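You operate a simulated robot arm through the tools that you are given. There is no shell and no other tool. Be economical: measure what you need, move in short steps, check, and stop when the job is done.

The job below is to be done with a simulated robot arm. You get a single attempt, and the scene is never put back.

Task
Release the desk's mushroom stop, jog in HAND, blower on, till the count shows 4 metres, then stop in.
Fine: use the desk jog button; blower off again after; end with the selector at HAND and the pump on.

Only the result counts: the job must be done as asked and must still hold three seconds after the hand-in. Knocking over, shifting, dropping, spilling or breaking anything else fails it.

Robot
A 7-joint arm with a two-finger parallel gripper on a trunk, on a base that drives. Base frame: it is fixed to the floor where the robot stands at the start and does not move with it; the origin is under the middle of the robot, x ahead of it, y to its left, z up. Units: mm, degrees, N and s.
With the tool pointing down near the work surface it reaches from about 380 to 880 mm from the robot's upright axis, wherever it stands. Its first joint turns from -166.0 to 166.0 degrees. Places, roughly: blower switch [500, 700, 1100]; desk jog button [400, 400, 1000]; desk mode selector [500, 600, 1100]; desk mushroom stop [500, 0, 1000]; pump switch [500, 800, 1100]. Payload 3.43 kg.
The tool frame sits at the grasp point between the pads (the TCP): z along the fingers, y along the line on which they close. The tips reach 34 mm beyond it. The gripper opens to 128 mm. The fingers are 24 mm wide and 12 mm thick; the gripper's body (48 by 130 mm) begins 96 mm behind the TCP.
Orientation is that of the tool frame in the base frame, as a unit quaternion [w, x, y, z]. With the fingers straight down and closing along the base's y, the tool's x points along the base's -x, its y along +y and its z along -z.

Tools
- The arm moves only by the tool play_rows. Its argument "motion" is a list of rows, each a list of 7 numbers: the finger opening in mm, from 0 to 128, then the shift along the tool's x, y, z in mm, then the turn, a rotation vector about the tool's x, y, z in degrees. In form: [[fingers, x, y, z, wx, wy, wz], ...]. A call has 1 to 12 rows; each row shifts and turns the commanded pose from where the row before left it, along the tool's axes as they then stand. Rows are played at 5 a second. More than 50 mm and 8.6 degrees between two rows, or a gripper value outside its range, and nothing of the call is played. A pose out of reach is approached as far as the arm can. The call stops where the force on the tool passes 90 N (or 10 N more than at its start, if that is more) or the arm is blocked; 0.2 s more then pass. The fingers move at their own pace (about 153 mm/s each) and stop on an object; they squeeze with about 20 N. The grip force told is the motor's: it shows also when the fingers shut on nothing. Time passes only in rows, and 0.2 s behind the last, so rows that do not move let the fingers close. The reply holds the time, the measured pose of the TCP, the force on the tool along the base axes, the opening and the grip force, in the units named above and with some noise, with the torque about the TCP (base axes, N m) and any sound that the robot's microphone picked up.
- Cameras (640 x 400 px; columns grow to the right, rows downward): "scene" is now at [178.8, 78.4, 1563.1]; the picture's right is [0.55, -0.84, -0.00], its down [-0.53, -0.35, -0.77] and it looks along [0.65, 0.42, -0.64] (base axes); focal length 252 px, centre (320, 200). "wrist" rides on the gripper at [76, -11, -160] in the tool frame; the picture's right is [0.15, 0.99, 0.00], its down [-0.88, 0.13, -0.46] and it looks along [-0.45, 0.07, 0.89] (tool axes); focal length 234 px, centre (320, 200). There is no depth. A picture from a camera that has moved, and an enlarged one, comes with that camera's place and axes in the base frame and with its lens. The place of the scene camera against the robot may be out by one fixed shift of up to 12 mm in any direction.
- grab_frame(camera): a new picture of that camera. The clock stands still meanwhile.
- drive_base(legs): drives the robot by 1 to 6 legs, each [ahead, turn to the left] in mm and degrees, along the robot's own axes; the way and the turn of a leg run together, so that a leg with both is an arc; at most 1500 mm and 180 degrees a leg. The arm and the cameras ride along, it lands a little off, and it stops where it bumps. It gives what a move gives.
- pan_tilt(pan, tilt): turns the head with the scene camera to pan (to the left, within 132 degrees either way) and tilt (down, from -29 to 69), counted from straight ahead of the robot. It gives what a move gives.
- inspect(camera, box): a new picture of the part [left, top, right, bottom] of that camera's present view, enlarged. The clock stands still meanwhile.
- hand_in(): hands the job in; it is judged then, once.

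Go step by step. Nothing tells you exact positions but the pictures and the camera data: compare them with the known pose of the tool, close in by small moves and look again before you grip or let go. The budget is 120 turns and 90 pictures, counting those below and the enlarged ones. Unless the task says otherwise, let go and move clear before handing in, and close with one line.

The tools are called as name(argument=value, ...) on one line, values as JSON. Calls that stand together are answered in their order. play_rows: Moves the arm, as the interface text tells. Its arguments: {"type":"object","properties":{"motion":{"type":"array"}},"required":["motion"]} The other tools are called the same way: drive_base (legs) drives the base; pan_tilt (pan, tilt) turns the head that bears the scene camera; grab_frame (camera) takes a picture; inspect (camera, box) takes an enlarged picture of a part of a camera's view; hand_in () hands the job in.

At the start:

```text
t: 0.0
tcp_pos: [460.9, 280.0, 1380.1]
tool_rot: [-0.001, -0.015, 1.0, 0.001]
ft_force: [2.6, -2.6, -1.6]
torque: [0.23, 0.42, -0.02]
grip_width: 128.0
gripper_force: 0.0
robot x, y, heading: [4.0, 33.7, 2.6]
head pan, tilt: [30.5, 39.4]
```

scene: 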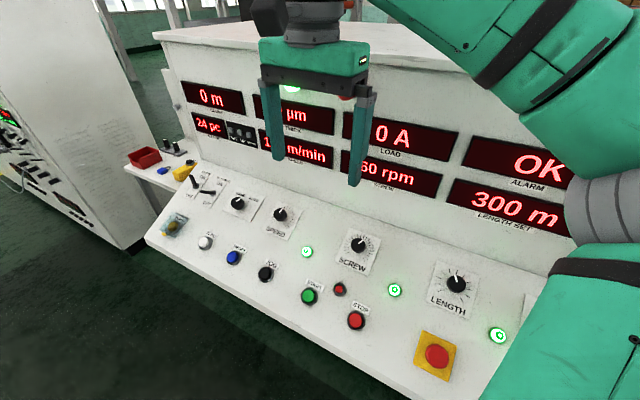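
wrist: 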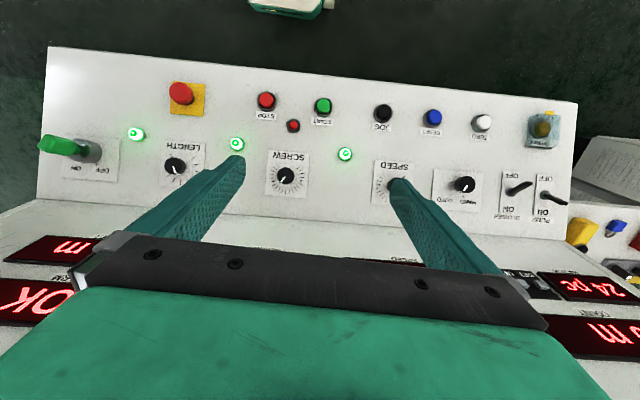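

I see the sloped desk with a mushroom stop at right, buttons in the lower row, and switches at left. I'll enlarge the panel to read states.

inspect(camera="scene", box=[140, 150, 340, 290])

inspect(camera="wrist", box=[340, 80, 640, 260])

inspect(camera="wrist", box=[30, 60, 340, 260])

inspect(camera="scene", box=[160, 60, 640, 260])

```text
2.86 times, centred on (240, 220) of scene
camera zoom: at [178.8, 78.4, 1563.1], right [0.55, -0.84, 0.0], down [-0.53, -0.35, -0.77], along [0.65, 0.42, -0.64], focal length 720 px, centre (549, 143)
```

zoom: 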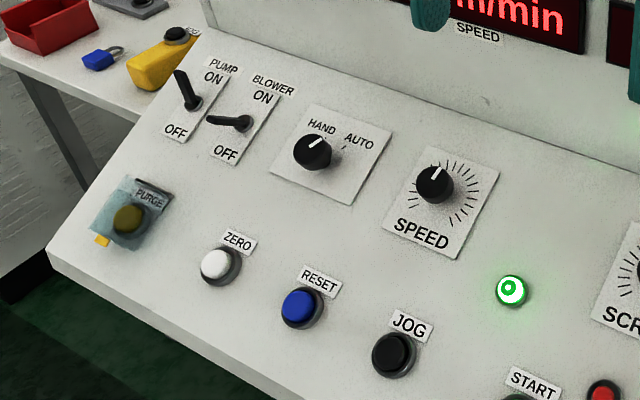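

```text
2.13 times, centred on (490, 170) of wrist
camera zoom: at [384.4, 266.3, 1541.1], right [-0.18, 0.98, 0.0], down [0.88, 0.16, 0.45], along [0.45, 0.08, -0.89], focal length 500 px, centre (-43, 264)
```

zoom: 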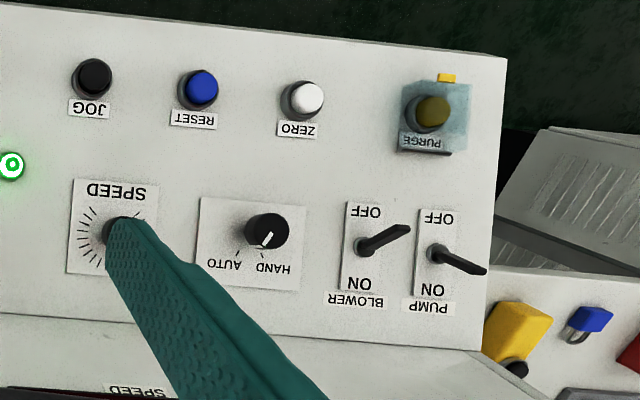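

```text
2.00 times, centred on (185, 160) of wrist
camera zoom: at [384.4, 266.3, 1541.1], right [-0.18, 0.98, 0.0], down [0.88, 0.16, 0.45], along [0.45, 0.08, -0.89], focal length 468 px, centre (590, 280)
```

zoom: 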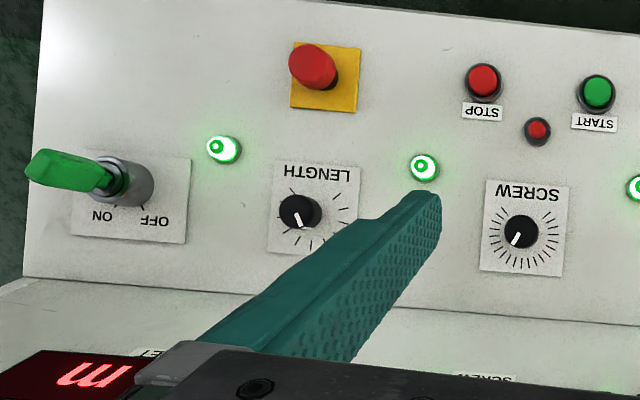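

```text
1.33 times, centred on (400, 160) of scene
camera zoom: at [178.8, 78.4, 1563.1], right [0.55, -0.84, 0.0], down [-0.53, -0.35, -0.77], along [0.65, 0.42, -0.64], focal length 336 px, centre (213, 253)
```

zoom: 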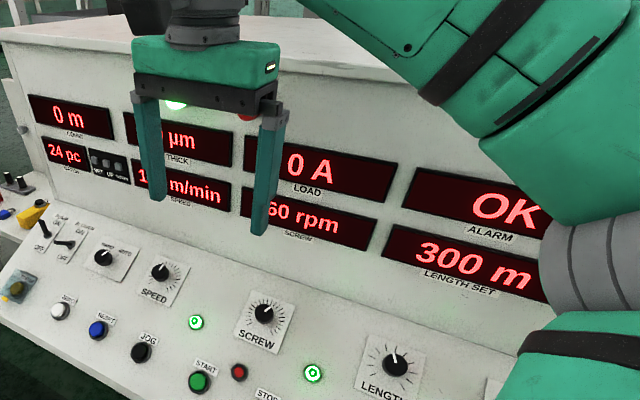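

Selector appears at HAND, pump ON, blower OFF; the mushroom is roughly at (460,-13,1010) on a panel sloped about 23°. I'll move the hand over it with the tool tilted to face the panel.

play_rows(motion=[[100, 0, -49, 0, 0, -4, 0], [80, 0, -49, 0, 0, -4, 0], [80, 0, -49, 0, 0, -4, 0], [80, 0, -49, 0, 0, -4, 0], [80, 0, -49, 0, 0, -4, 0], [80, 0, -45, 0, 0, -3, 0], [80, 20, 0, 40, 0, 0, -3], [80, 20, 0, 40, 0, 0, 0], [80, 0, 0, 0, 0, 0, 0]])

grab_frame(camera="wrist")

grab_frame(camera="scene")

```text
t: 2.0
tcp_pos: [460.7, -12.7, 1291.8]
tool_rot: [0.2, -0.041, 0.979, -0.002]
ft_force: [0.5, 0.0, 1.1]
torque: [-0.01, 0.02, 0.04]
grip_width: 79.9
gripper_force: 0.0
robot x, y, heading: [4.6, 37.1, 2.6]
head pan, tilt: [30.5, 39.4]
```

```text
83 pictures are left
camera wrist: at [330.0, -31.0, 1409.4], right [-0.21, 0.97, -0.08], down [0.62, 0.2, 0.76], along [0.76, 0.11, -0.65], focal length 234 px, centre (320, 200)
```

wrist: 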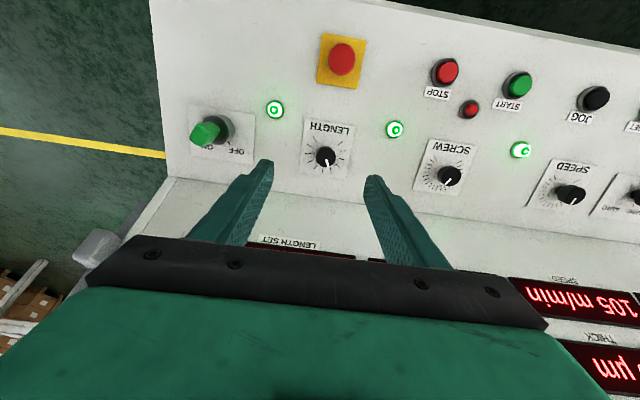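

```text
82 pictures are left
camera scene: at [176.3, 78.4, 1563.4], right [0.55, -0.84, 0.0], down [-0.53, -0.35, -0.77], along [0.65, 0.42, -0.63], focal length 252 px, centre (320, 200)
```

scene: 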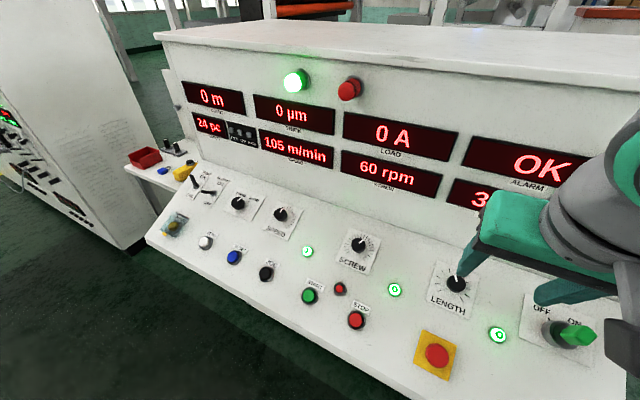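

The mushroom is at about (460,-6,1010). I come closer along the panel normal to look at it.

play_rows(motion=[[80, 37, 3, 0, 0, 0, 0], [80, 37, 3, 0, 0, 0, 0], [80, 37, 4, 0, 0, 0, 0], [80, 0, 0, 43, 0, 0, 0], [80, 0, 0, 43, 0, 0, 0], [80, 0, 0, 43, 0, 0, 0], [80, 0, 0, 0, 0, 0, 0]])

grab_frame(camera="wrist")

inspect(camera="scene", box=[360, 260, 540, 400])

```text
t: 3.6
tcp_pos: [435.5, -14.1, 1151.6]
tool_rot: [0.198, -0.041, 0.979, -0.002]
ft_force: [0.5, 0.1, 0.8]
torque: [0.01, 0.01, -0.01]
grip_width: 80.0
gripper_force: 0.2
out of reach, approached as far as the arm can: row 4, 5, 6
robot x, y, heading: [1.8, 32.0, 2.6]
head pan, tilt: [30.5, 39.4]
```

```text
81 pictures are left
camera wrist: at [305.4, -33.9, 1269.8], right [-0.21, 0.97, -0.08], down [0.62, 0.19, 0.76], along [0.75, 0.11, -0.65], focal length 234 px, centre (320, 200)
```

wrist: 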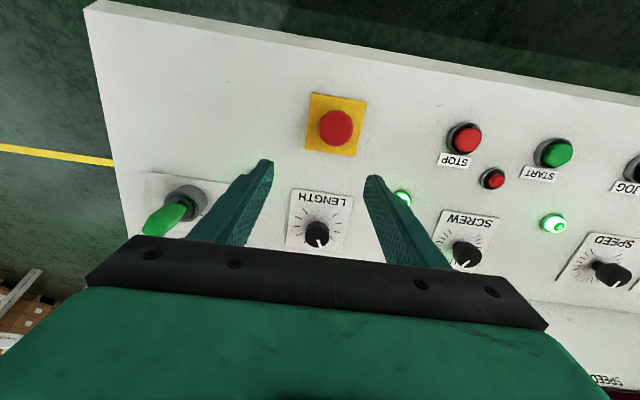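

```text
2.86 times, centred on (450, 330) of scene
camera zoom: at [176.3, 78.4, 1563.4], right [0.55, -0.84, 0.0], down [-0.53, -0.35, -0.77], along [0.65, 0.42, -0.63], focal length 720 px, centre (-51, -171)
```

zoom: 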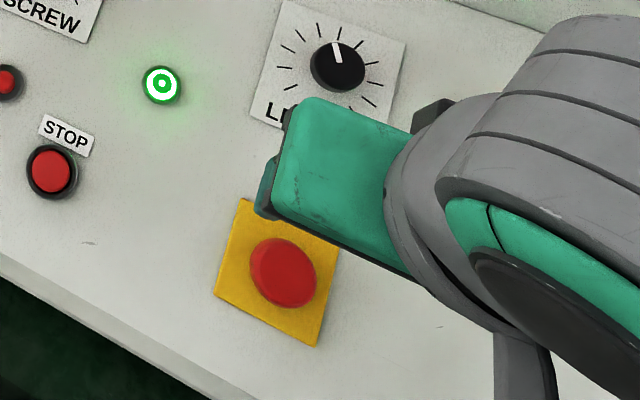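

The tilted pose is too close to the trunk, so I'll back up and shift left so that one stance reaches everything. First raise the arm and look for free floor.

play_rows(motion=[[60, 0, 0, -45, 0, 0, 0], [60, 0, 0, -45, 0, 0, 0], [60, 0, 0, -45, 0, 0, 0], [60, -40, 0, -20, 0, 0, 0], [60, -40, 0, 0, 0, 0, 0]])

pan_tilt(pan=110, tilt=35)

grab_frame(camera="scene")

```text
t: 4.8
tcp_pos: [448.4, -10.1, 1325.9]
tool_rot: [0.199, -0.041, 0.979, -0.001]
ft_force: [-0.9, 0.3, 0.4]
torque: [0.01, 0.01, -0.02]
grip_width: 60.2
gripper_force: 0.0
robot x, y, heading: [3.1, 33.2, 2.8]
head pan, tilt: [30.5, 39.4]
```

```text
t: 6.3
tcp_pos: [449.1, -10.8, 1324.4]
tool_rot: [0.199, -0.04, 0.979, -0.003]
ft_force: [-0.2, 0.2, -0.1]
torque: [-0.02, -0.02, -0.02]
grip_width: 60.1
gripper_force: 0.0
robot x, y, heading: [0.8, 36.5, 2.5]
head pan, tilt: [110.0, 35.0]
```

```text
79 pictures are left
camera scene: at [71.0, 113.0, 1570.1], right [0.92, 0.38, 0.0], down [0.22, -0.53, -0.82], along [-0.31, 0.76, -0.57], focal length 252 px, centre (320, 200)
```

scene: 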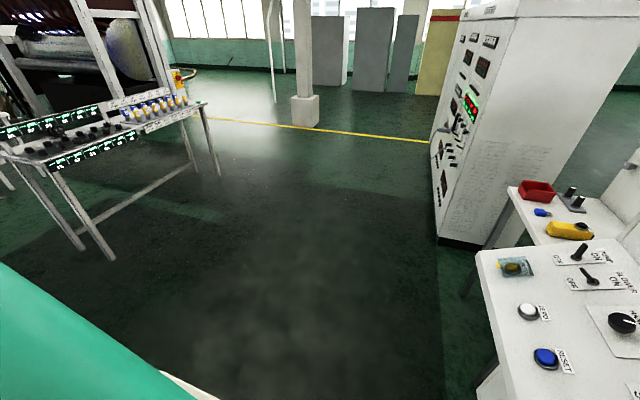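

Floor to the left is free. I drive back 130 and 290 to the left.

drive_base(legs=[[-130, 0], [0, 87], [290, 0], [0, -87]])

pan_tilt(pan=0, tilt=40)

grab_frame(camera="scene")

grab_frame(camera="wrist")

```text
t: 17.6
tcp_pos: [320.4, 270.3, 1324.7]
tool_rot: [0.199, -0.037, 0.979, -0.003]
ft_force: [0.2, -0.2, 0.4]
torque: [-0.01, 0.01, -0.01]
grip_width: 60.1
gripper_force: 0.2
robot x, y, heading: [-126.7, 318.1, 2.3]
head pan, tilt: [110.0, 35.0]
```

```text
t: 19.5
tcp_pos: [319.0, 269.7, 1323.8]
tool_rot: [0.199, -0.039, 0.979, -0.002]
ft_force: [1.4, -0.2, -0.4]
torque: [0.0, 0.0, 0.02]
grip_width: 60.3
gripper_force: 0.1
robot x, y, heading: [-125.6, 319.5, 2.7]
head pan, tilt: [0.0, 40.0]
```

```text
78 pictures are left
camera scene: at [61.4, 317.4, 1562.6], right [0.04, -1.0, 0.0], down [-0.64, -0.03, -0.77], along [0.77, 0.03, -0.64], focal length 252 px, centre (320, 200)
```

scene: 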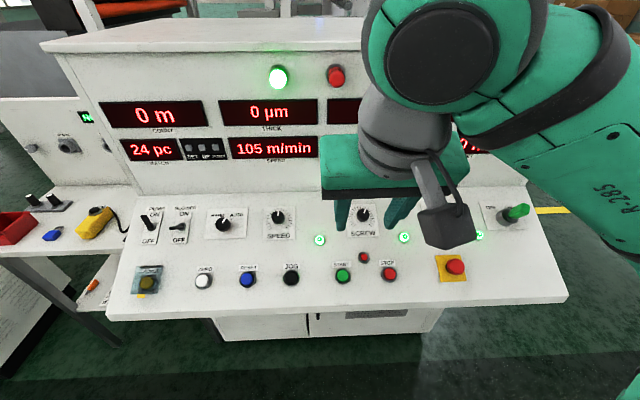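

```text
77 pictures are left
camera wrist: at [189.1, 251.3, 1442.8], right [-0.21, 0.98, -0.08], down [0.62, 0.19, 0.76], along [0.76, 0.11, -0.65], focal length 234 px, centre (320, 200)
```

wrist: 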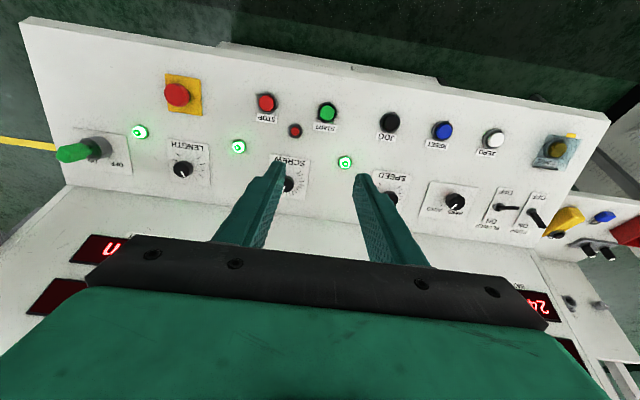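

Both stances look fine. Now to above the mushroom again.

play_rows(motion=[[80, 4, -47, 0, 0, 0, 0], [80, 4, -47, 0, 0, 0, 0], [80, 4, -47, 0, 0, 0, 0], [80, 4, -47, 0, 0, 0, 0], [80, 0, -47, 20, 0, 0, 0], [80, 0, -47, 40, 0, 0, 0], [80, 0, 0, 50, 0, 0, 0], [80, 0, 0, 50, 0, 0, 0], [80, 0, 0, 50, 0, 0, 0], [80, 0, 0, 0, 0, 0, 0]])

grab_frame(camera="wrist")

inspect(camera="scene", box=[360, 180, 560, 320])

```text
refused: row 5 steps farther than a row can; nothing moved
```

```text
76 pictures are left
camera wrist: at [189.1, 251.3, 1442.8], right [-0.21, 0.98, -0.08], down [0.62, 0.19, 0.76], along [0.76, 0.11, -0.65], focal length 234 px, centre (320, 200)
```

wrist: 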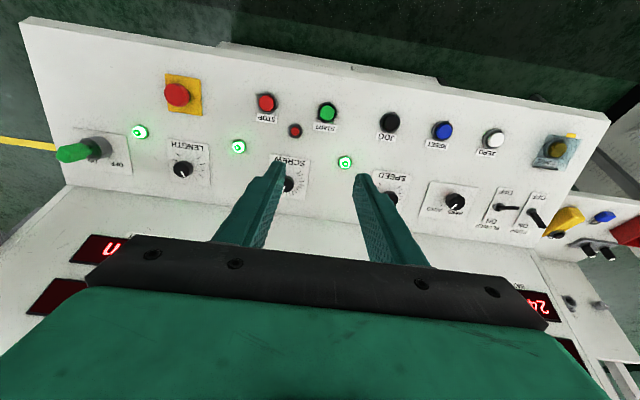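

```text
2.86 times, centred on (460, 250) of scene
camera zoom: at [61.4, 317.4, 1562.6], right [0.04, -1.0, 0.0], down [-0.64, -0.03, -0.77], along [0.77, 0.03, -0.64], focal length 720 px, centre (-80, 57)
```

zoom: 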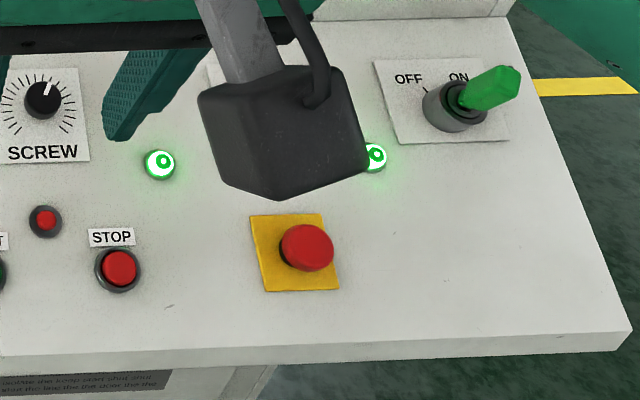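

One step was too long; I replay with smaller ones.

play_rows(motion=[[80, 4, -47, 0, 0, 0, 0], [80, 4, -47, 0, 0, 0, 0], [80, 4, -47, 0, 0, 0, 0], [80, 4, -47, 0, 0, 0, 0], [80, 0, -47, 10, 0, 0, 0], [80, 0, -47, 10, 0, 0, 0], [80, 0, 0, 45, 0, 0, 0], [80, 0, 0, 45, 0, 0, 0], [80, 0, 0, 45, 0, 0, 0], [80, 0, 0, 45, 0, 0, 0], [80, 0, 0, 0, 0, 0, 0]])

grab_frame(camera="wrist")

inspect(camera="scene", box=[360, 180, 560, 320])

```text
t: 21.9
tcp_pos: [403.9, -9.6, 1140.0]
tool_rot: [0.2, -0.037, 0.979, -0.003]
ft_force: [-1.1, -0.1, 0.1]
torque: [0.03, 0.02, -0.01]
grip_width: 80.3
gripper_force: 0.1
robot x, y, heading: [-126.7, 320.4, 2.4]
head pan, tilt: [0.0, 40.0]
```

```text
74 pictures are left
camera wrist: at [272.4, -28.7, 1257.8], right [-0.21, 0.98, -0.08], down [0.62, 0.19, 0.76], along [0.76, 0.11, -0.65], focal length 234 px, centre (320, 200)
```

wrist: 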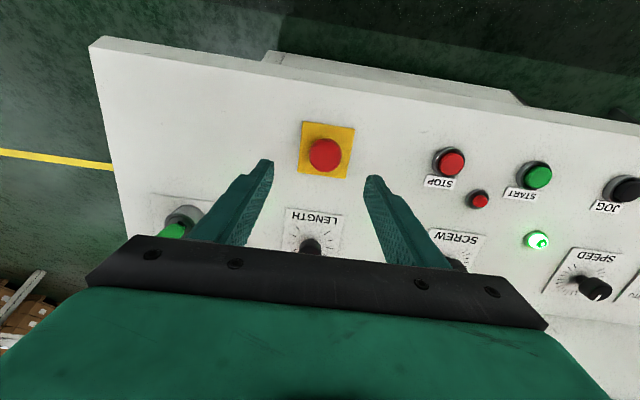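

```text
2.86 times, centred on (460, 250) of scene
camera zoom: at [61.4, 317.3, 1562.6], right [0.04, -1.0, 0.0], down [-0.64, -0.03, -0.77], along [0.77, 0.03, -0.64], focal length 720 px, centre (-80, 57)
```

zoom: 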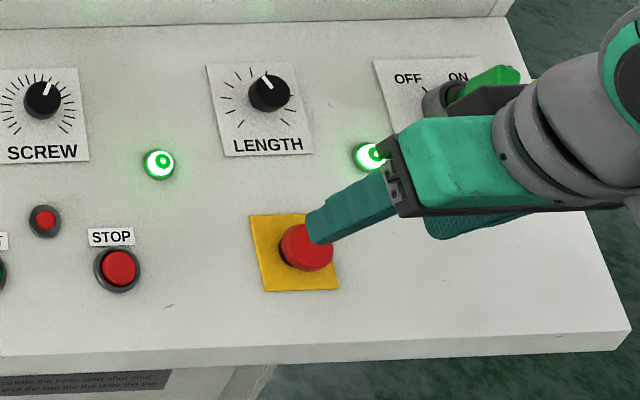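

The mushroom head now triangulates to about (455,-2,1029). I center on it and approach partway.

play_rows(motion=[[80, -4, 6, 0, 0, 0, 0], [80, 0, 0, 40, 0, 0, 0], [80, 0, 0, 30, 0, 0, 0], [80, 0, 0, 0, 0, 0, 0]])

grab_frame(camera="wrist")

inspect(camera="scene", box=[380, 210, 540, 320])

```text
t: 22.9
tcp_pos: [433.1, -3.6, 1076.2]
tool_rot: [0.199, -0.038, 0.979, -0.002]
ft_force: [1.1, 1.3, 0.7]
torque: [-0.01, 0.02, 0.03]
grip_width: 80.0
gripper_force: 0.2
robot x, y, heading: [-125.8, 317.7, 2.4]
head pan, tilt: [0.0, 40.0]
```

```text
72 pictures are left
camera wrist: at [302.7, -21.6, 1195.4], right [-0.21, 0.98, -0.08], down [0.62, 0.19, 0.76], along [0.76, 0.11, -0.65], focal length 234 px, centre (320, 200)
```

wrist: 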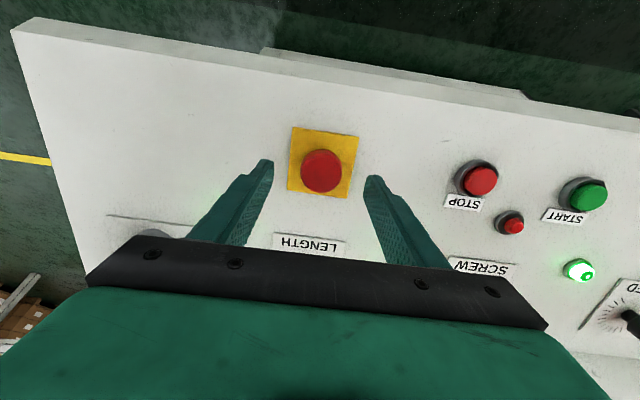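

```text
3.64 times, centred on (460, 265) of scene
camera zoom: at [61.4, 317.3, 1562.6], right [0.04, -1.0, 0.0], down [-0.64, -0.03, -0.77], along [0.77, 0.03, -0.64], focal length 916 px, centre (-189, -36)
```

zoom: 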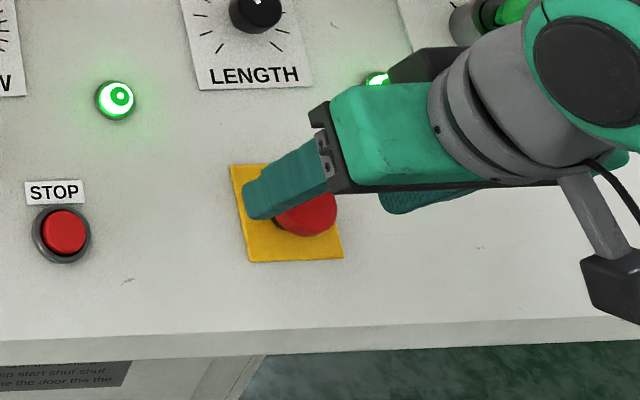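

Head centred between fingers, about 27 mm proud of its plate. I lower 36 mm and close on it.

play_rows(motion=[[80, -2, 2, 18, 0, 0, 0], [80, 0, 0, 18, 0, 0, 0], [30, 0, 0, 0, 0, 0, 0], [30, 0, 0, 0, 0, 0, 0], [30, 0, 0, 0, 0, 0, 0]])

grab_frame(camera="wrist")

inspect(camera="scene", box=[380, 210, 540, 320])

```text
t: 24.1
tcp_pos: [449.4, -1.3, 1044.1]
tool_rot: [0.199, -0.037, 0.979, -0.003]
ft_force: [-1.4, -2.5, -1.7]
torque: [-0.1, 0.06, -0.1]
grip_width: 40.7
gripper_force: 45.5
robot x, y, heading: [-122.8, 321.3, 2.2]
head pan, tilt: [0.0, 40.0]
```

```text
70 pictures are left
camera wrist: at [318.7, -19.6, 1162.6], right [-0.21, 0.98, -0.08], down [0.62, 0.19, 0.76], along [0.76, 0.11, -0.65], focal length 234 px, centre (320, 200)
```

wrist: 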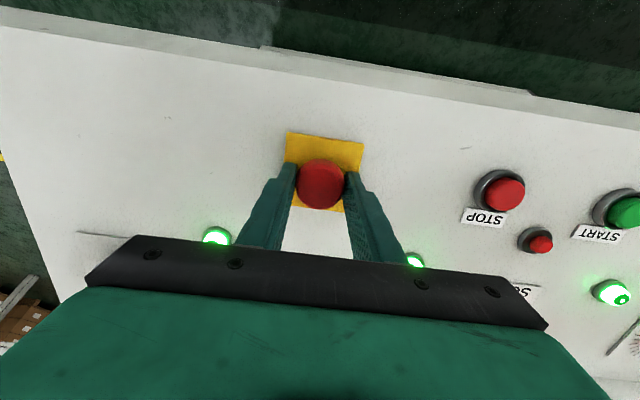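

```text
3.64 times, centred on (460, 265) of scene
camera zoom: at [61.4, 317.2, 1562.6], right [0.04, -1.0, 0.0], down [-0.64, -0.02, -0.77], along [0.77, 0.03, -0.64], focal length 916 px, centre (-189, -36)
```

zoom: 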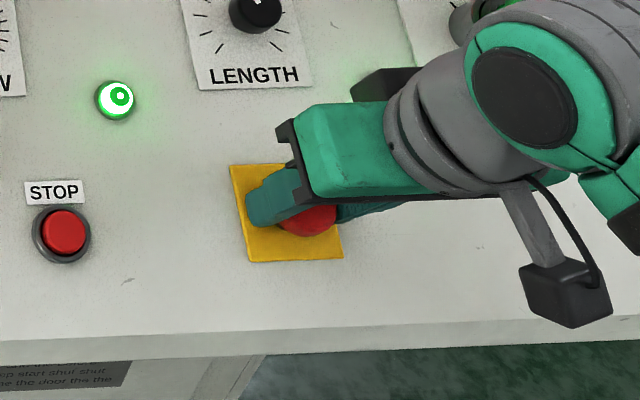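

The head is gripped at 41 mm. I twist it clockwise in small steps.

play_rows(motion=[[30, 0, 0, 0, 0, 0, 8], [30, 0, 0, 0, 0, 0, 8], [30, 0, 0, 0, 0, 0, 8], [30, 0, 0, 0, 0, 0, 8], [30, 0, 0, 0, 0, 0, 8], [30, 0, 0, 0, 0, 0, 0]])

grab_frame(camera="wrist")

grab_frame(camera="scene")

```text
t: 25.5
tcp_pos: [449.6, -1.9, 1043.9]
tool_rot: [0.188, 0.301, 0.933, 0.066]
ft_force: [0.4, -5.5, 1.4]
torque: [-0.45, 0.08, 0.1]
grip_width: 40.5
gripper_force: 45.2
robot x, y, heading: [-127.4, 318.1, 2.4]
head pan, tilt: [0.0, 40.0]
```

```text
68 pictures are left
camera wrist: at [324.9, 32.0, 1165.9], right [0.42, 0.89, 0.19], down [0.55, -0.41, 0.72], along [0.72, -0.2, -0.66], focal length 234 px, centre (320, 200)
```

wrist: 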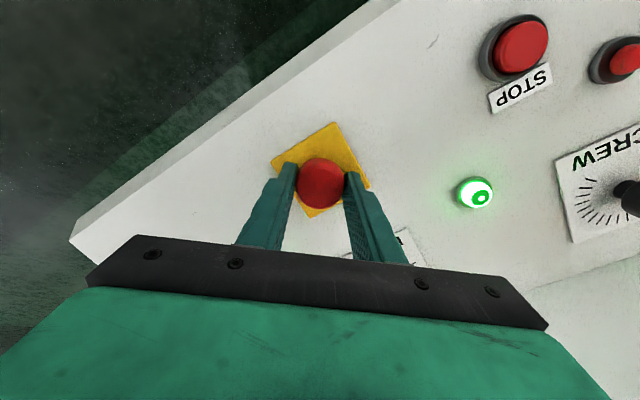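

```text
67 pictures are left
camera scene: at [61.4, 317.0, 1562.6], right [0.04, -1.0, 0.0], down [-0.64, -0.02, -0.77], along [0.77, 0.03, -0.64], focal length 252 px, centre (320, 200)
```

scene: 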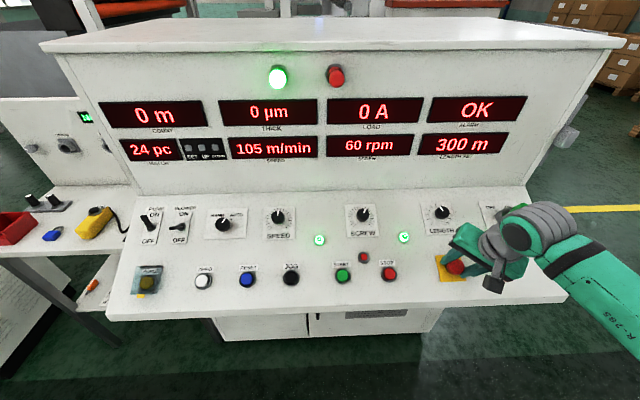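

No click yet. I twist further and then try a gentle pull.

play_rows(motion=[[30, 0, 0, 0, 0, 0, 8], [30, 0, 0, 0, 0, 0, 8], [30, 0, 0, 0, 0, 0, 8], [30, 0, 0, 0, 0, 0, 0]])

play_rows(motion=[[30, 0, 0, -3, 0, 0, 0], [30, 0, 0, -3, 0, 0, 0], [30, 0, 0, -3, 0, 0, 0], [30, 0, 0, 0, 0, 0, 0]])

grab_frame(camera="wrist")

```text
t: 26.5
tcp_pos: [450.9, -2.7, 1044.7]
tool_rot: [0.169, 0.489, 0.85, 0.103]
ft_force: [-4.4, -7.6, -1.7]
torque: [-0.47, 0.19, -0.11]
grip_width: 40.5
gripper_force: 44.8
robot x, y, heading: [-125.5, 315.7, 2.1]
head pan, tilt: [0.0, 40.0]
```

```text
t: 27.5
tcp_pos: [446.5, -3.9, 1053.4]
tool_rot: [0.171, 0.488, 0.85, 0.103]
ft_force: [-12.7, -10.6, -4.1]
torque: [-0.19, 0.44, -0.13]
grip_width: 40.6
gripper_force: 45.1
robot x, y, heading: [-123.6, 314.6, 2.4]
head pan, tilt: [0.0, 40.0]
```

```text
66 pictures are left
camera wrist: at [339.3, 56.1, 1182.3], right [0.72, 0.62, 0.31], down [0.34, -0.7, 0.63], along [0.61, -0.35, -0.71], focal length 234 px, centre (320, 200)
```

wrist: 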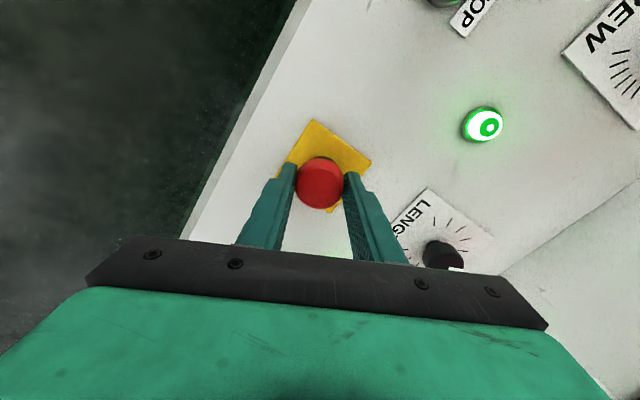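

The head seems to have come out with the pull. I open the fingers, back off and look.

play_rows(motion=[[80, 0, 0, 0, 0, 0, 0], [80, 0, 0, 0, 0, 0, 0], [80, 0, 0, -40, 0, 0, 0], [80, 0, 0, -23, 0, 0, -8], [80, 0, 0, 0, 0, 0, -8], [80, 0, 0, 0, 0, 0, -8], [80, 0, 0, 0, 0, 0, -8], [80, 0, 0, 0, 0, 0, -8], [80, 0, 0, 0, 0, 0, -8], [80, 0, 0, 0, 0, 0, -8], [80, 0, 0, 0, 0, 0, -8]])

grab_frame(camera="wrist")

inspect(camera="scene", box=[360, 180, 560, 320])

```text
t: 29.9
tcp_pos: [421.9, -2.1, 1109.6]
tool_rot: [0.199, -0.04, 0.979, -0.003]
ft_force: [-1.0, -0.3, -0.5]
torque: [0.04, 0.01, 0.0]
grip_width: 79.9
gripper_force: 0.1
robot x, y, heading: [-126.0, 317.8, 2.2]
head pan, tilt: [0.0, 40.0]
```

```text
65 pictures are left
camera wrist: at [291.0, -20.9, 1229.2], right [-0.21, 0.98, -0.08], down [0.62, 0.19, 0.76], along [0.76, 0.11, -0.65], focal length 234 px, centre (320, 200)
```

wrist: 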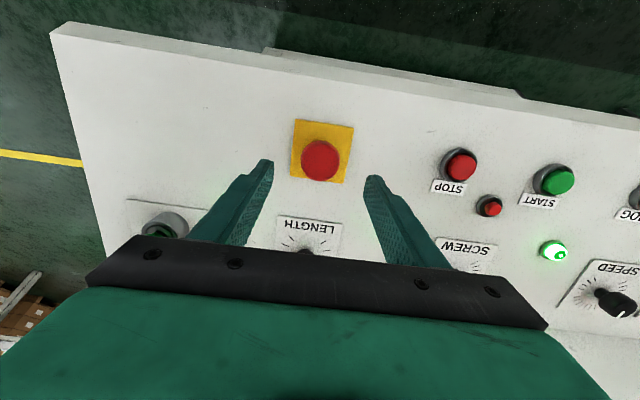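

```text
2.86 times, centred on (460, 250) of scene
camera zoom: at [61.4, 317.2, 1562.6], right [0.04, -1.0, 0.0], down [-0.64, -0.03, -0.77], along [0.77, 0.03, -0.64], focal length 720 px, centre (-80, 57)
```

zoom: 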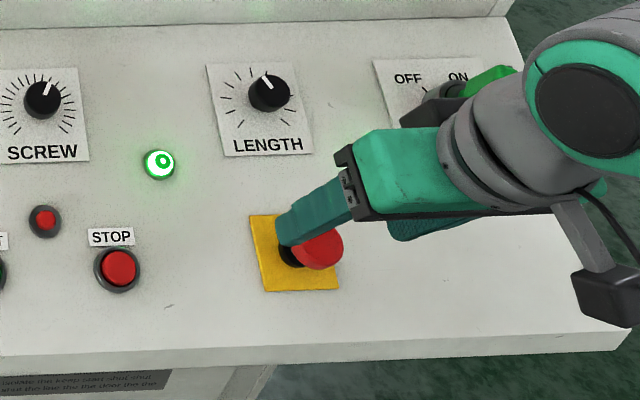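

The mushroom is now clearly raised (released). Next I move above the blower switch.

play_rows(motion=[[40, 0, 0, -45, 0, 0, 0], [0, -10, 47, 0, 0, 0, 0], [0, -10, 47, 0, 0, 0, 0], [0, -10, 47, 0, 0, 0, 0], [0, -10, 47, 0, 0, 0, 0], [0, -10, 47, 0, 0, 0, 0], [0, -10, 47, 0, 0, 0, 0], [0, -10, 47, 0, 0, 0, 0], [0, -10, 47, 0, 0, 0, 0], [0, -10, 47, 0, 0, 0, 0], [0, -10, 47, 0, 0, 0, 0]])

play_rows(motion=[[0, -10, 47, 0, 0, 0, 0], [0, -10, 47, 0, 0, 0, 0], [0, -10, 47, 0, 0, 0, 0], [0, 0, 47, 0, 0, 0, 0], [0, 0, 0, 0, 0, 0, 0]])

grab_frame(camera="wrist")

grab_frame(camera="scene")

```text
t: 32.3
tcp_pos: [461.9, 472.5, 1181.7]
tool_rot: [0.2, -0.037, 0.979, -0.002]
ft_force: [-0.3, 0.1, 0.8]
torque: [0.06, -0.05, 0.04]
grip_width: 0.0
gripper_force: 19.8
robot x, y, heading: [-127.1, 319.4, 2.3]
head pan, tilt: [0.0, 40.0]
```

```text
t: 33.5
tcp_pos: [475.8, 662.8, 1190.3]
tool_rot: [0.199, -0.037, 0.979, -0.004]
ft_force: [1.1, -0.8, 0.3]
torque: [0.0, -0.01, -0.02]
grip_width: 0.0
gripper_force: 20.0
robot x, y, heading: [-125.5, 318.6, 2.2]
head pan, tilt: [0.0, 40.0]
```

```text
63 pictures are left
camera wrist: at [345.8, 645.2, 1308.4], right [-0.21, 0.98, -0.08], down [0.62, 0.19, 0.76], along [0.76, 0.11, -0.65], focal length 234 px, centre (320, 200)
```

wrist: 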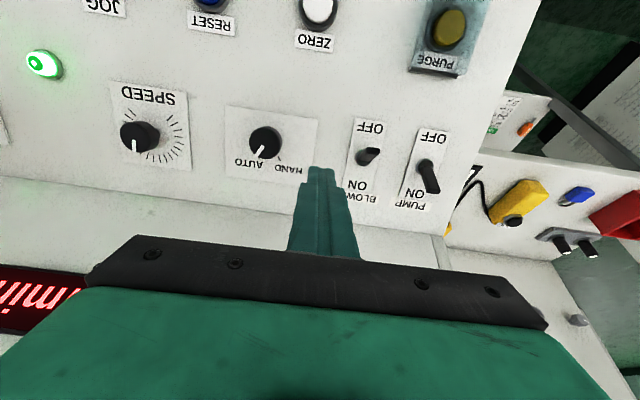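

```text
62 pictures are left
camera scene: at [61.5, 317.4, 1562.5], right [0.04, -1.0, 0.0], down [-0.64, -0.03, -0.77], along [0.77, 0.03, -0.64], focal length 252 px, centre (320, 200)
```

scene: 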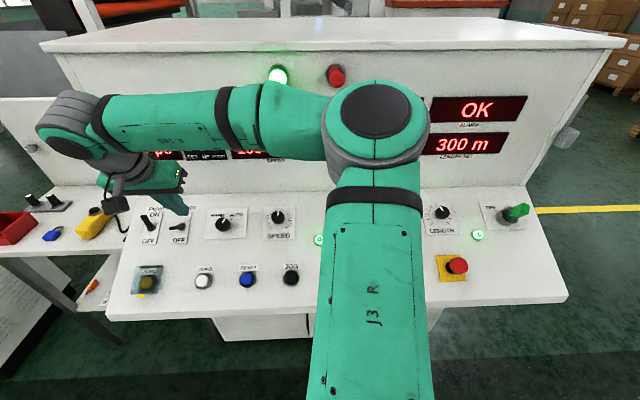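

inspect(camera="wrist", box=[200, 80, 480, 255])

inspect(camera="scene", box=[90, 190, 290, 315])

```text
2.29 times, centred on (340, 168) of wrist
camera zoom: at [345.8, 645.2, 1308.4], right [-0.21, 0.98, -0.08], down [0.62, 0.19, 0.76], along [0.76, 0.11, -0.65], focal length 535 px, centre (274, 274)
```

zoom: 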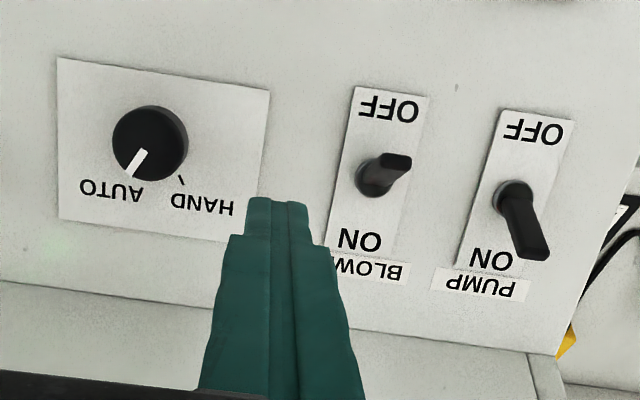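

```text
3.20 times, centred on (190, 252) of scene
camera zoom: at [61.5, 317.4, 1562.5], right [0.04, -1.0, 0.0], down [-0.64, -0.03, -0.77], along [0.77, 0.03, -0.64], focal length 806 px, centre (736, 32)
```

zoom: 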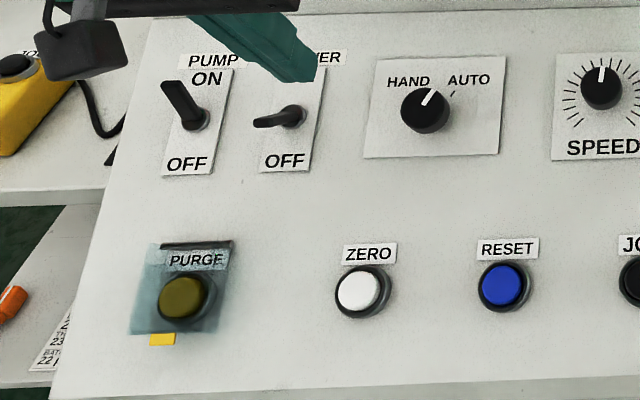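

Reading the pointer against the plate, the selector is actually at AUTO (tilted right toward AUTO), so it must be turned counter‑clockwise to HAND. Knob top is about (523,600,1086); I move over it with fingers open, pre-rotated clockwise.

play_rows(motion=[[40, 3, -32, 0, 0, 0, 0], [70, 0, -32, 0, 0, 0, 0], [70, 0, 0, 20, 0, 0, 0], [70, 0, 0, 20, 0, 0, 0], [70, 0, 0, 0, 0, 0, 0]])

grab_frame(camera="wrist")

inspect(camera="scene", box=[90, 190, 290, 315])

```text
t: 34.7
tcp_pos: [494.4, 599.2, 1152.9]
tool_rot: [0.199, -0.037, 0.979, -0.003]
ft_force: [0.6, 0.3, -0.6]
torque: [-0.02, -0.05, 0.0]
grip_width: 70.0
gripper_force: 0.1
robot x, y, heading: [-124.2, 319.1, 2.0]
head pan, tilt: [0.0, 40.0]
```

```text
59 pictures are left
camera wrist: at [363.0, 580.8, 1271.4], right [-0.21, 0.98, -0.08], down [0.62, 0.19, 0.76], along [0.76, 0.11, -0.65], focal length 234 px, centre (320, 200)
```

wrist: 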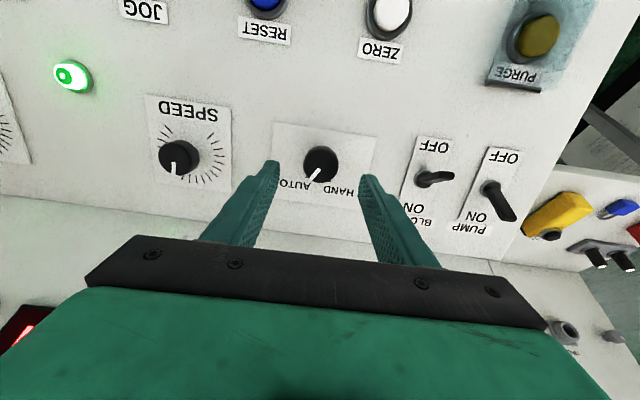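

```text
3.20 times, centred on (190, 252) of scene
camera zoom: at [61.4, 317.4, 1562.5], right [0.04, -1.0, 0.0], down [-0.64, -0.03, -0.77], along [0.77, 0.03, -0.64], focal length 806 px, centre (736, 32)
```

zoom: 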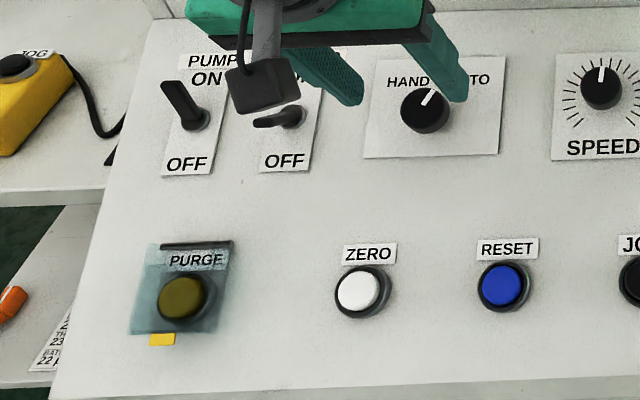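

Knob centred. Pre-rotate, descend 54 mm, grip.

play_rows(motion=[[70, 0, 0, 18, 0, 0, 8], [70, 0, 0, 18, 0, 0, 8], [70, 0, 0, 18, 0, 0, 8], [30, 0, 0, 0, 0, 0, 0], [30, 0, 0, 0, 0, 0, 0], [30, 0, 0, 0, 0, 0, 0]])

grab_frame(camera="wrist")

```text
t: 36.1
tcp_pos: [514.0, 600.4, 1102.9]
tool_rot: [0.195, 0.167, 0.966, 0.039]
ft_force: [7.0, 9.5, -3.2]
torque: [1.09, -0.2, 0.57]
grip_width: 35.9
gripper_force: 45.5
robot x, y, heading: [-130.4, 316.0, 2.4]
head pan, tilt: [0.0, 40.0]
```

```text
57 pictures are left
camera wrist: at [383.0, 614.7, 1220.9], right [0.18, 0.98, 0.09], down [0.63, -0.18, 0.76], along [0.76, -0.08, -0.65], focal length 234 px, centre (320, 200)
```

wrist: 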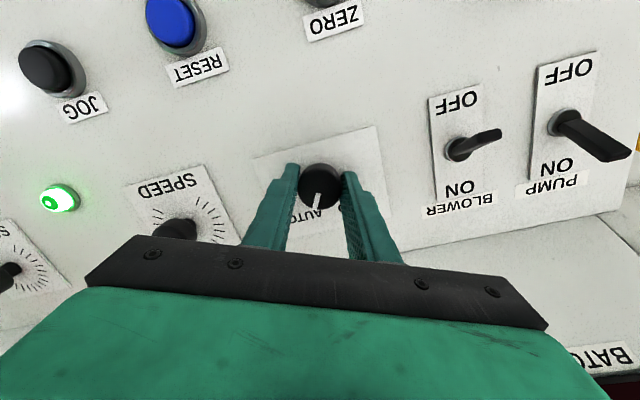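

Gripped at 36 mm. I turn counter‑clockwise 56°.

play_rows(motion=[[30, 0, 0, 0, 0, 0, -8], [30, 0, 0, 0, 0, 0, -8], [30, 0, 0, 0, 0, 0, -8], [30, 0, 0, 0, 0, 0, -8], [30, 0, 0, 0, 0, 0, -8], [30, 0, 0, 0, 0, 0, -8], [30, 0, 0, 0, 0, 0, -8], [30, 0, 0, 0, 0, 0, 0]])

grab_frame(camera="wrist")

inspect(camera="scene", box=[90, 190, 290, 315])

```text
t: 37.9
tcp_pos: [514.4, 599.6, 1102.4]
tool_rot: [0.191, -0.306, 0.931, -0.058]
ft_force: [-0.2, 3.6, -4.8]
torque: [-1.01, -0.33, -0.46]
grip_width: 35.5
gripper_force: 45.0
robot x, y, heading: [-125.8, 319.8, 2.1]
head pan, tilt: [0.0, 40.0]
```

```text
56 pictures are left
camera wrist: at [402.6, 544.7, 1228.5], right [-0.65, 0.71, -0.27], down [0.4, 0.62, 0.67], along [0.64, 0.33, -0.69], focal length 234 px, centre (320, 200)
```

wrist: 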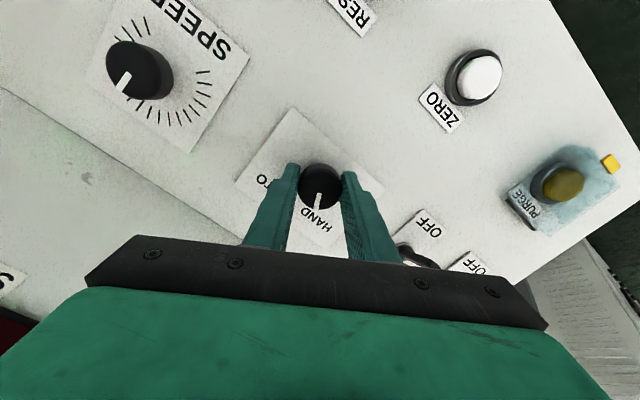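

```text
3.20 times, centred on (190, 252) of scene
camera zoom: at [61.6, 317.7, 1562.5], right [0.04, -1.0, 0.0], down [-0.64, -0.03, -0.77], along [0.77, 0.03, -0.64], focal length 806 px, centre (736, 32)
```

zoom: 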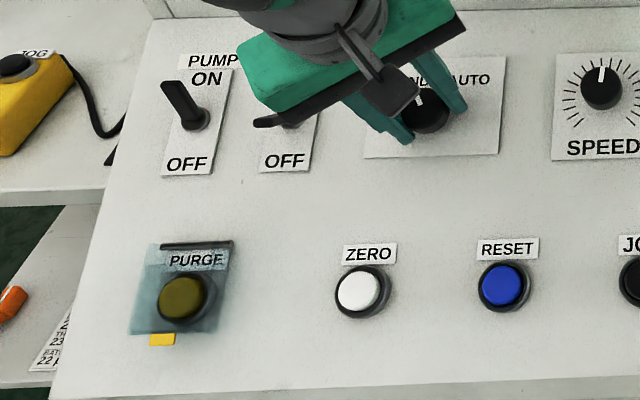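

The pointer moved to HAND with the knob. I release, back off and check.

play_rows(motion=[[70, 0, 0, 0, 0, 0, 0], [70, 0, 0, 0, 0, 0, 0], [70, 0, 0, -40, 0, 0, 0], [40, 0, 0, -40, 0, 0, 8], [0, 0, 0, 0, 0, 0, 8], [0, 0, 0, 0, 0, 0, 8], [0, 0, 0, 0, 0, 0, 8], [0, 0, 0, 0, 0, 0, 0]])

grab_frame(camera="wrist")

inspect(camera="scene", box=[90, 190, 290, 315])

```text
t: 39.7
tcp_pos: [482.8, 600.9, 1176.9]
tool_rot: [0.199, -0.036, 0.979, -0.002]
ft_force: [-1.1, 1.1, 0.7]
torque: [-0.02, 0.02, 0.0]
grip_width: 0.2
gripper_force: 19.9
robot x, y, heading: [-123.0, 315.4, 2.4]
head pan, tilt: [0.0, 40.0]
```

```text
54 pictures are left
camera wrist: at [352.6, 581.5, 1294.9], right [-0.2, 0.98, -0.08], down [0.62, 0.19, 0.76], along [0.76, 0.11, -0.65], focal length 234 px, centre (320, 200)
```

wrist: 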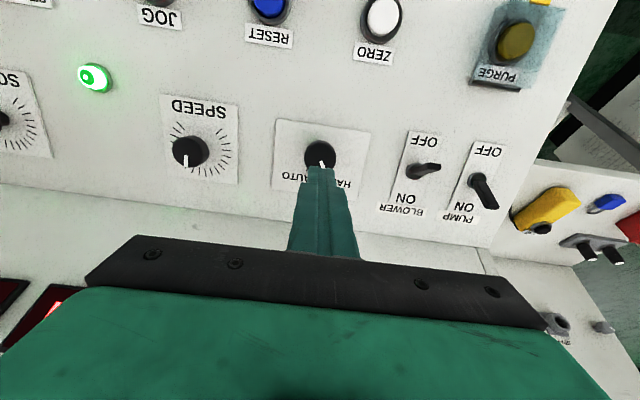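

```text
3.20 times, centred on (190, 252) of scene
camera zoom: at [61.5, 317.4, 1562.5], right [0.04, -1.0, 0.0], down [-0.64, -0.03, -0.77], along [0.77, 0.03, -0.64], focal length 806 px, centre (736, 32)
```

zoom: 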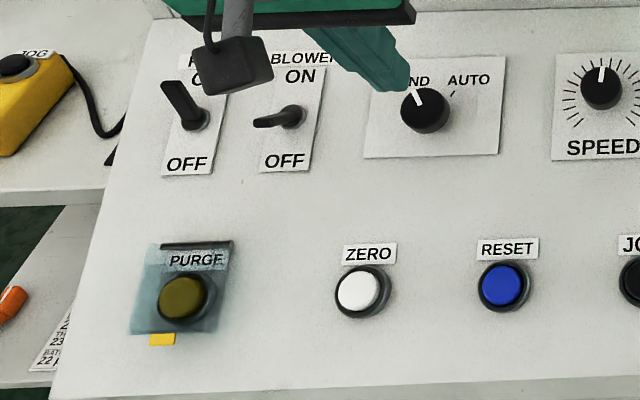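

Selector now reads HAND. Next the blower lever at base ~(526,720,1072), leaning to OFF: I place the closed fingers on its OFF side.

play_rows(motion=[[0, 11, 39, 0, 0, 0, 0], [0, 11, 39, 0, 0, 0, 0], [0, 11, 38, 0, 0, 0, 0], [0, 0, 0, 40, 0, 0, 0], [0, 0, 0, 0, 0, 0, 0]])

inspect(camera="wrist", box=[200, 80, 480, 255])

inspect(camera="scene", box=[90, 190, 290, 315])

```text
t: 40.9
tcp_pos: [459.9, 712.6, 1125.4]
tool_rot: [0.199, -0.038, 0.979, -0.003]
ft_force: [0.0, -0.5, -0.3]
torque: [0.0, 0.01, 0.0]
grip_width: 0.0
gripper_force: 20.0
robot x, y, heading: [-126.2, 319.5, 2.3]
head pan, tilt: [0.0, 40.0]
```

```text
2.29 times, centred on (340, 168) of wrist
camera zoom: at [329.5, 694.8, 1242.9], right [-0.21, 0.98, -0.08], down [0.62, 0.19, 0.76], along [0.76, 0.11, -0.65], focal length 535 px, centre (274, 274)
```

zoom: 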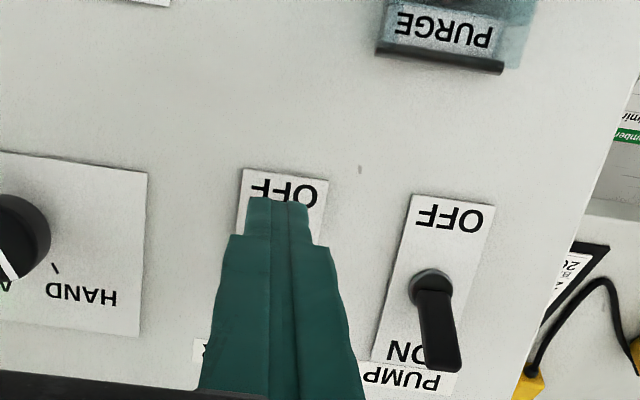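

```text
3.20 times, centred on (190, 252) of scene
camera zoom: at [61.4, 317.5, 1562.6], right [0.04, -1.0, 0.0], down [-0.64, -0.03, -0.77], along [0.77, 0.03, -0.64], focal length 806 px, centre (736, 32)
```

zoom: 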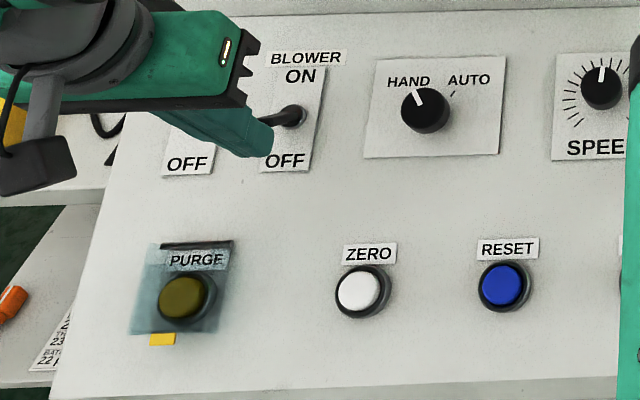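

Finger is just below (OFF side of) the lever. Lower 28 mm, checking contact, then push toward ON.

play_rows(motion=[[0, 0, 2, 14, 0, 0, 0], [0, 0, 0, 14, 0, 0, 0], [0, 0, 0, 0, 0, 0, 0]])

inspect(camera="wrist", box=[200, 80, 480, 255])

inspect(camera="scene", box=[120, 190, 240, 265])

```text
t: 41.7
tcp_pos: [471.4, 715.4, 1098.8]
tool_rot: [0.198, -0.038, 0.979, -0.003]
ft_force: [0.3, 0.1, 0.9]
torque: [0.01, 0.0, 0.01]
grip_width: 0.2
gripper_force: 19.8
robot x, y, heading: [-124.9, 317.6, 2.5]
head pan, tilt: [0.0, 40.0]
```

```text
2.29 times, centred on (340, 168) of wrist
camera zoom: at [340.0, 696.9, 1217.2], right [-0.21, 0.98, -0.08], down [0.62, 0.19, 0.76], along [0.76, 0.11, -0.65], focal length 535 px, centre (274, 274)
```

zoom: 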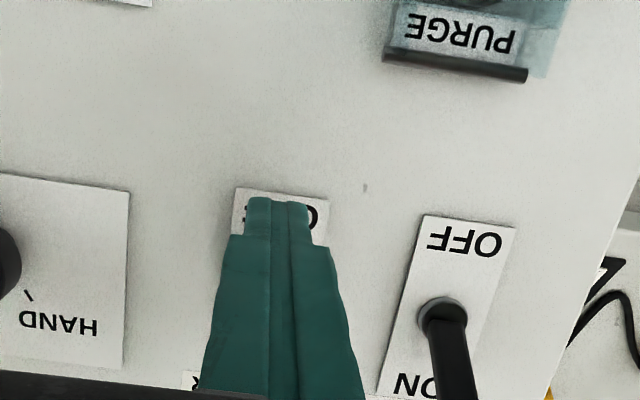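

```text
5.33 times, centred on (180, 228) of scene
camera zoom: at [61.5, 317.5, 1562.5], right [0.04, -1.0, 0.0], down [-0.64, -0.03, -0.77], along [0.77, 0.03, -0.64], focal length 1343 px, centre (1067, 53)
```

zoom: 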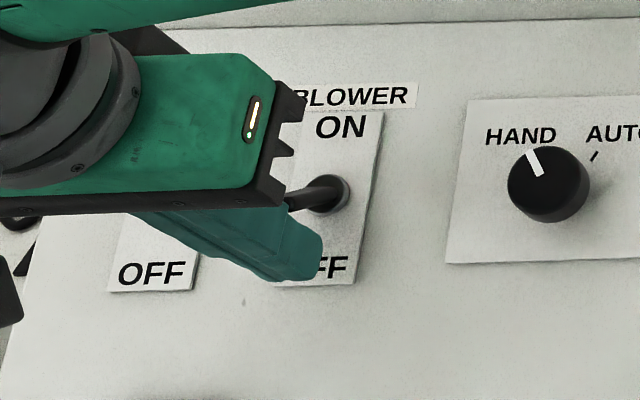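

Positioned clear below the lever. Push up-panel toward ON.

play_rows(motion=[[0, -8, 0, 0, 0, 0, 0], [0, -8, 0, 0, 0, 0, 0], [0, -8, 0, 0, 0, 0, 0], [0, -8, 0, 0, 0, 0, 0], [0, -6, 0, 0, 0, 0, 0], [0, 0, 0, 0, 0, 0, 0]])

inspect(camera="scene", box=[120, 190, 240, 265])

```text
t: 43.1
tcp_pos: [498.8, 717.3, 1109.6]
tool_rot: [0.191, -0.041, 0.981, -0.004]
ft_force: [-65.2, -26.3, -17.6]
torque: [-1.39, 2.14, -0.55]
grip_width: 0.2
gripper_force: 20.1
robot x, y, heading: [-127.5, 314.8, 2.2]
head pan, tilt: [0.0, 40.0]
```

```text
5.33 times, centred on (180, 228) of scene
camera zoom: at [59.3, 316.7, 1562.9], right [0.04, -1.0, 0.0], down [-0.64, -0.02, -0.77], along [0.77, 0.03, -0.64], focal length 1343 px, centre (1067, 53)
```

zoom: 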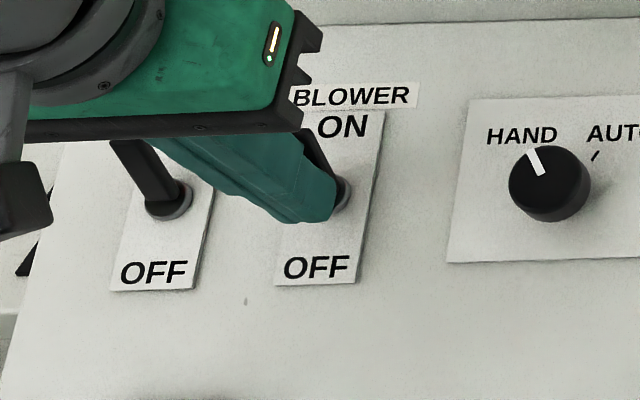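

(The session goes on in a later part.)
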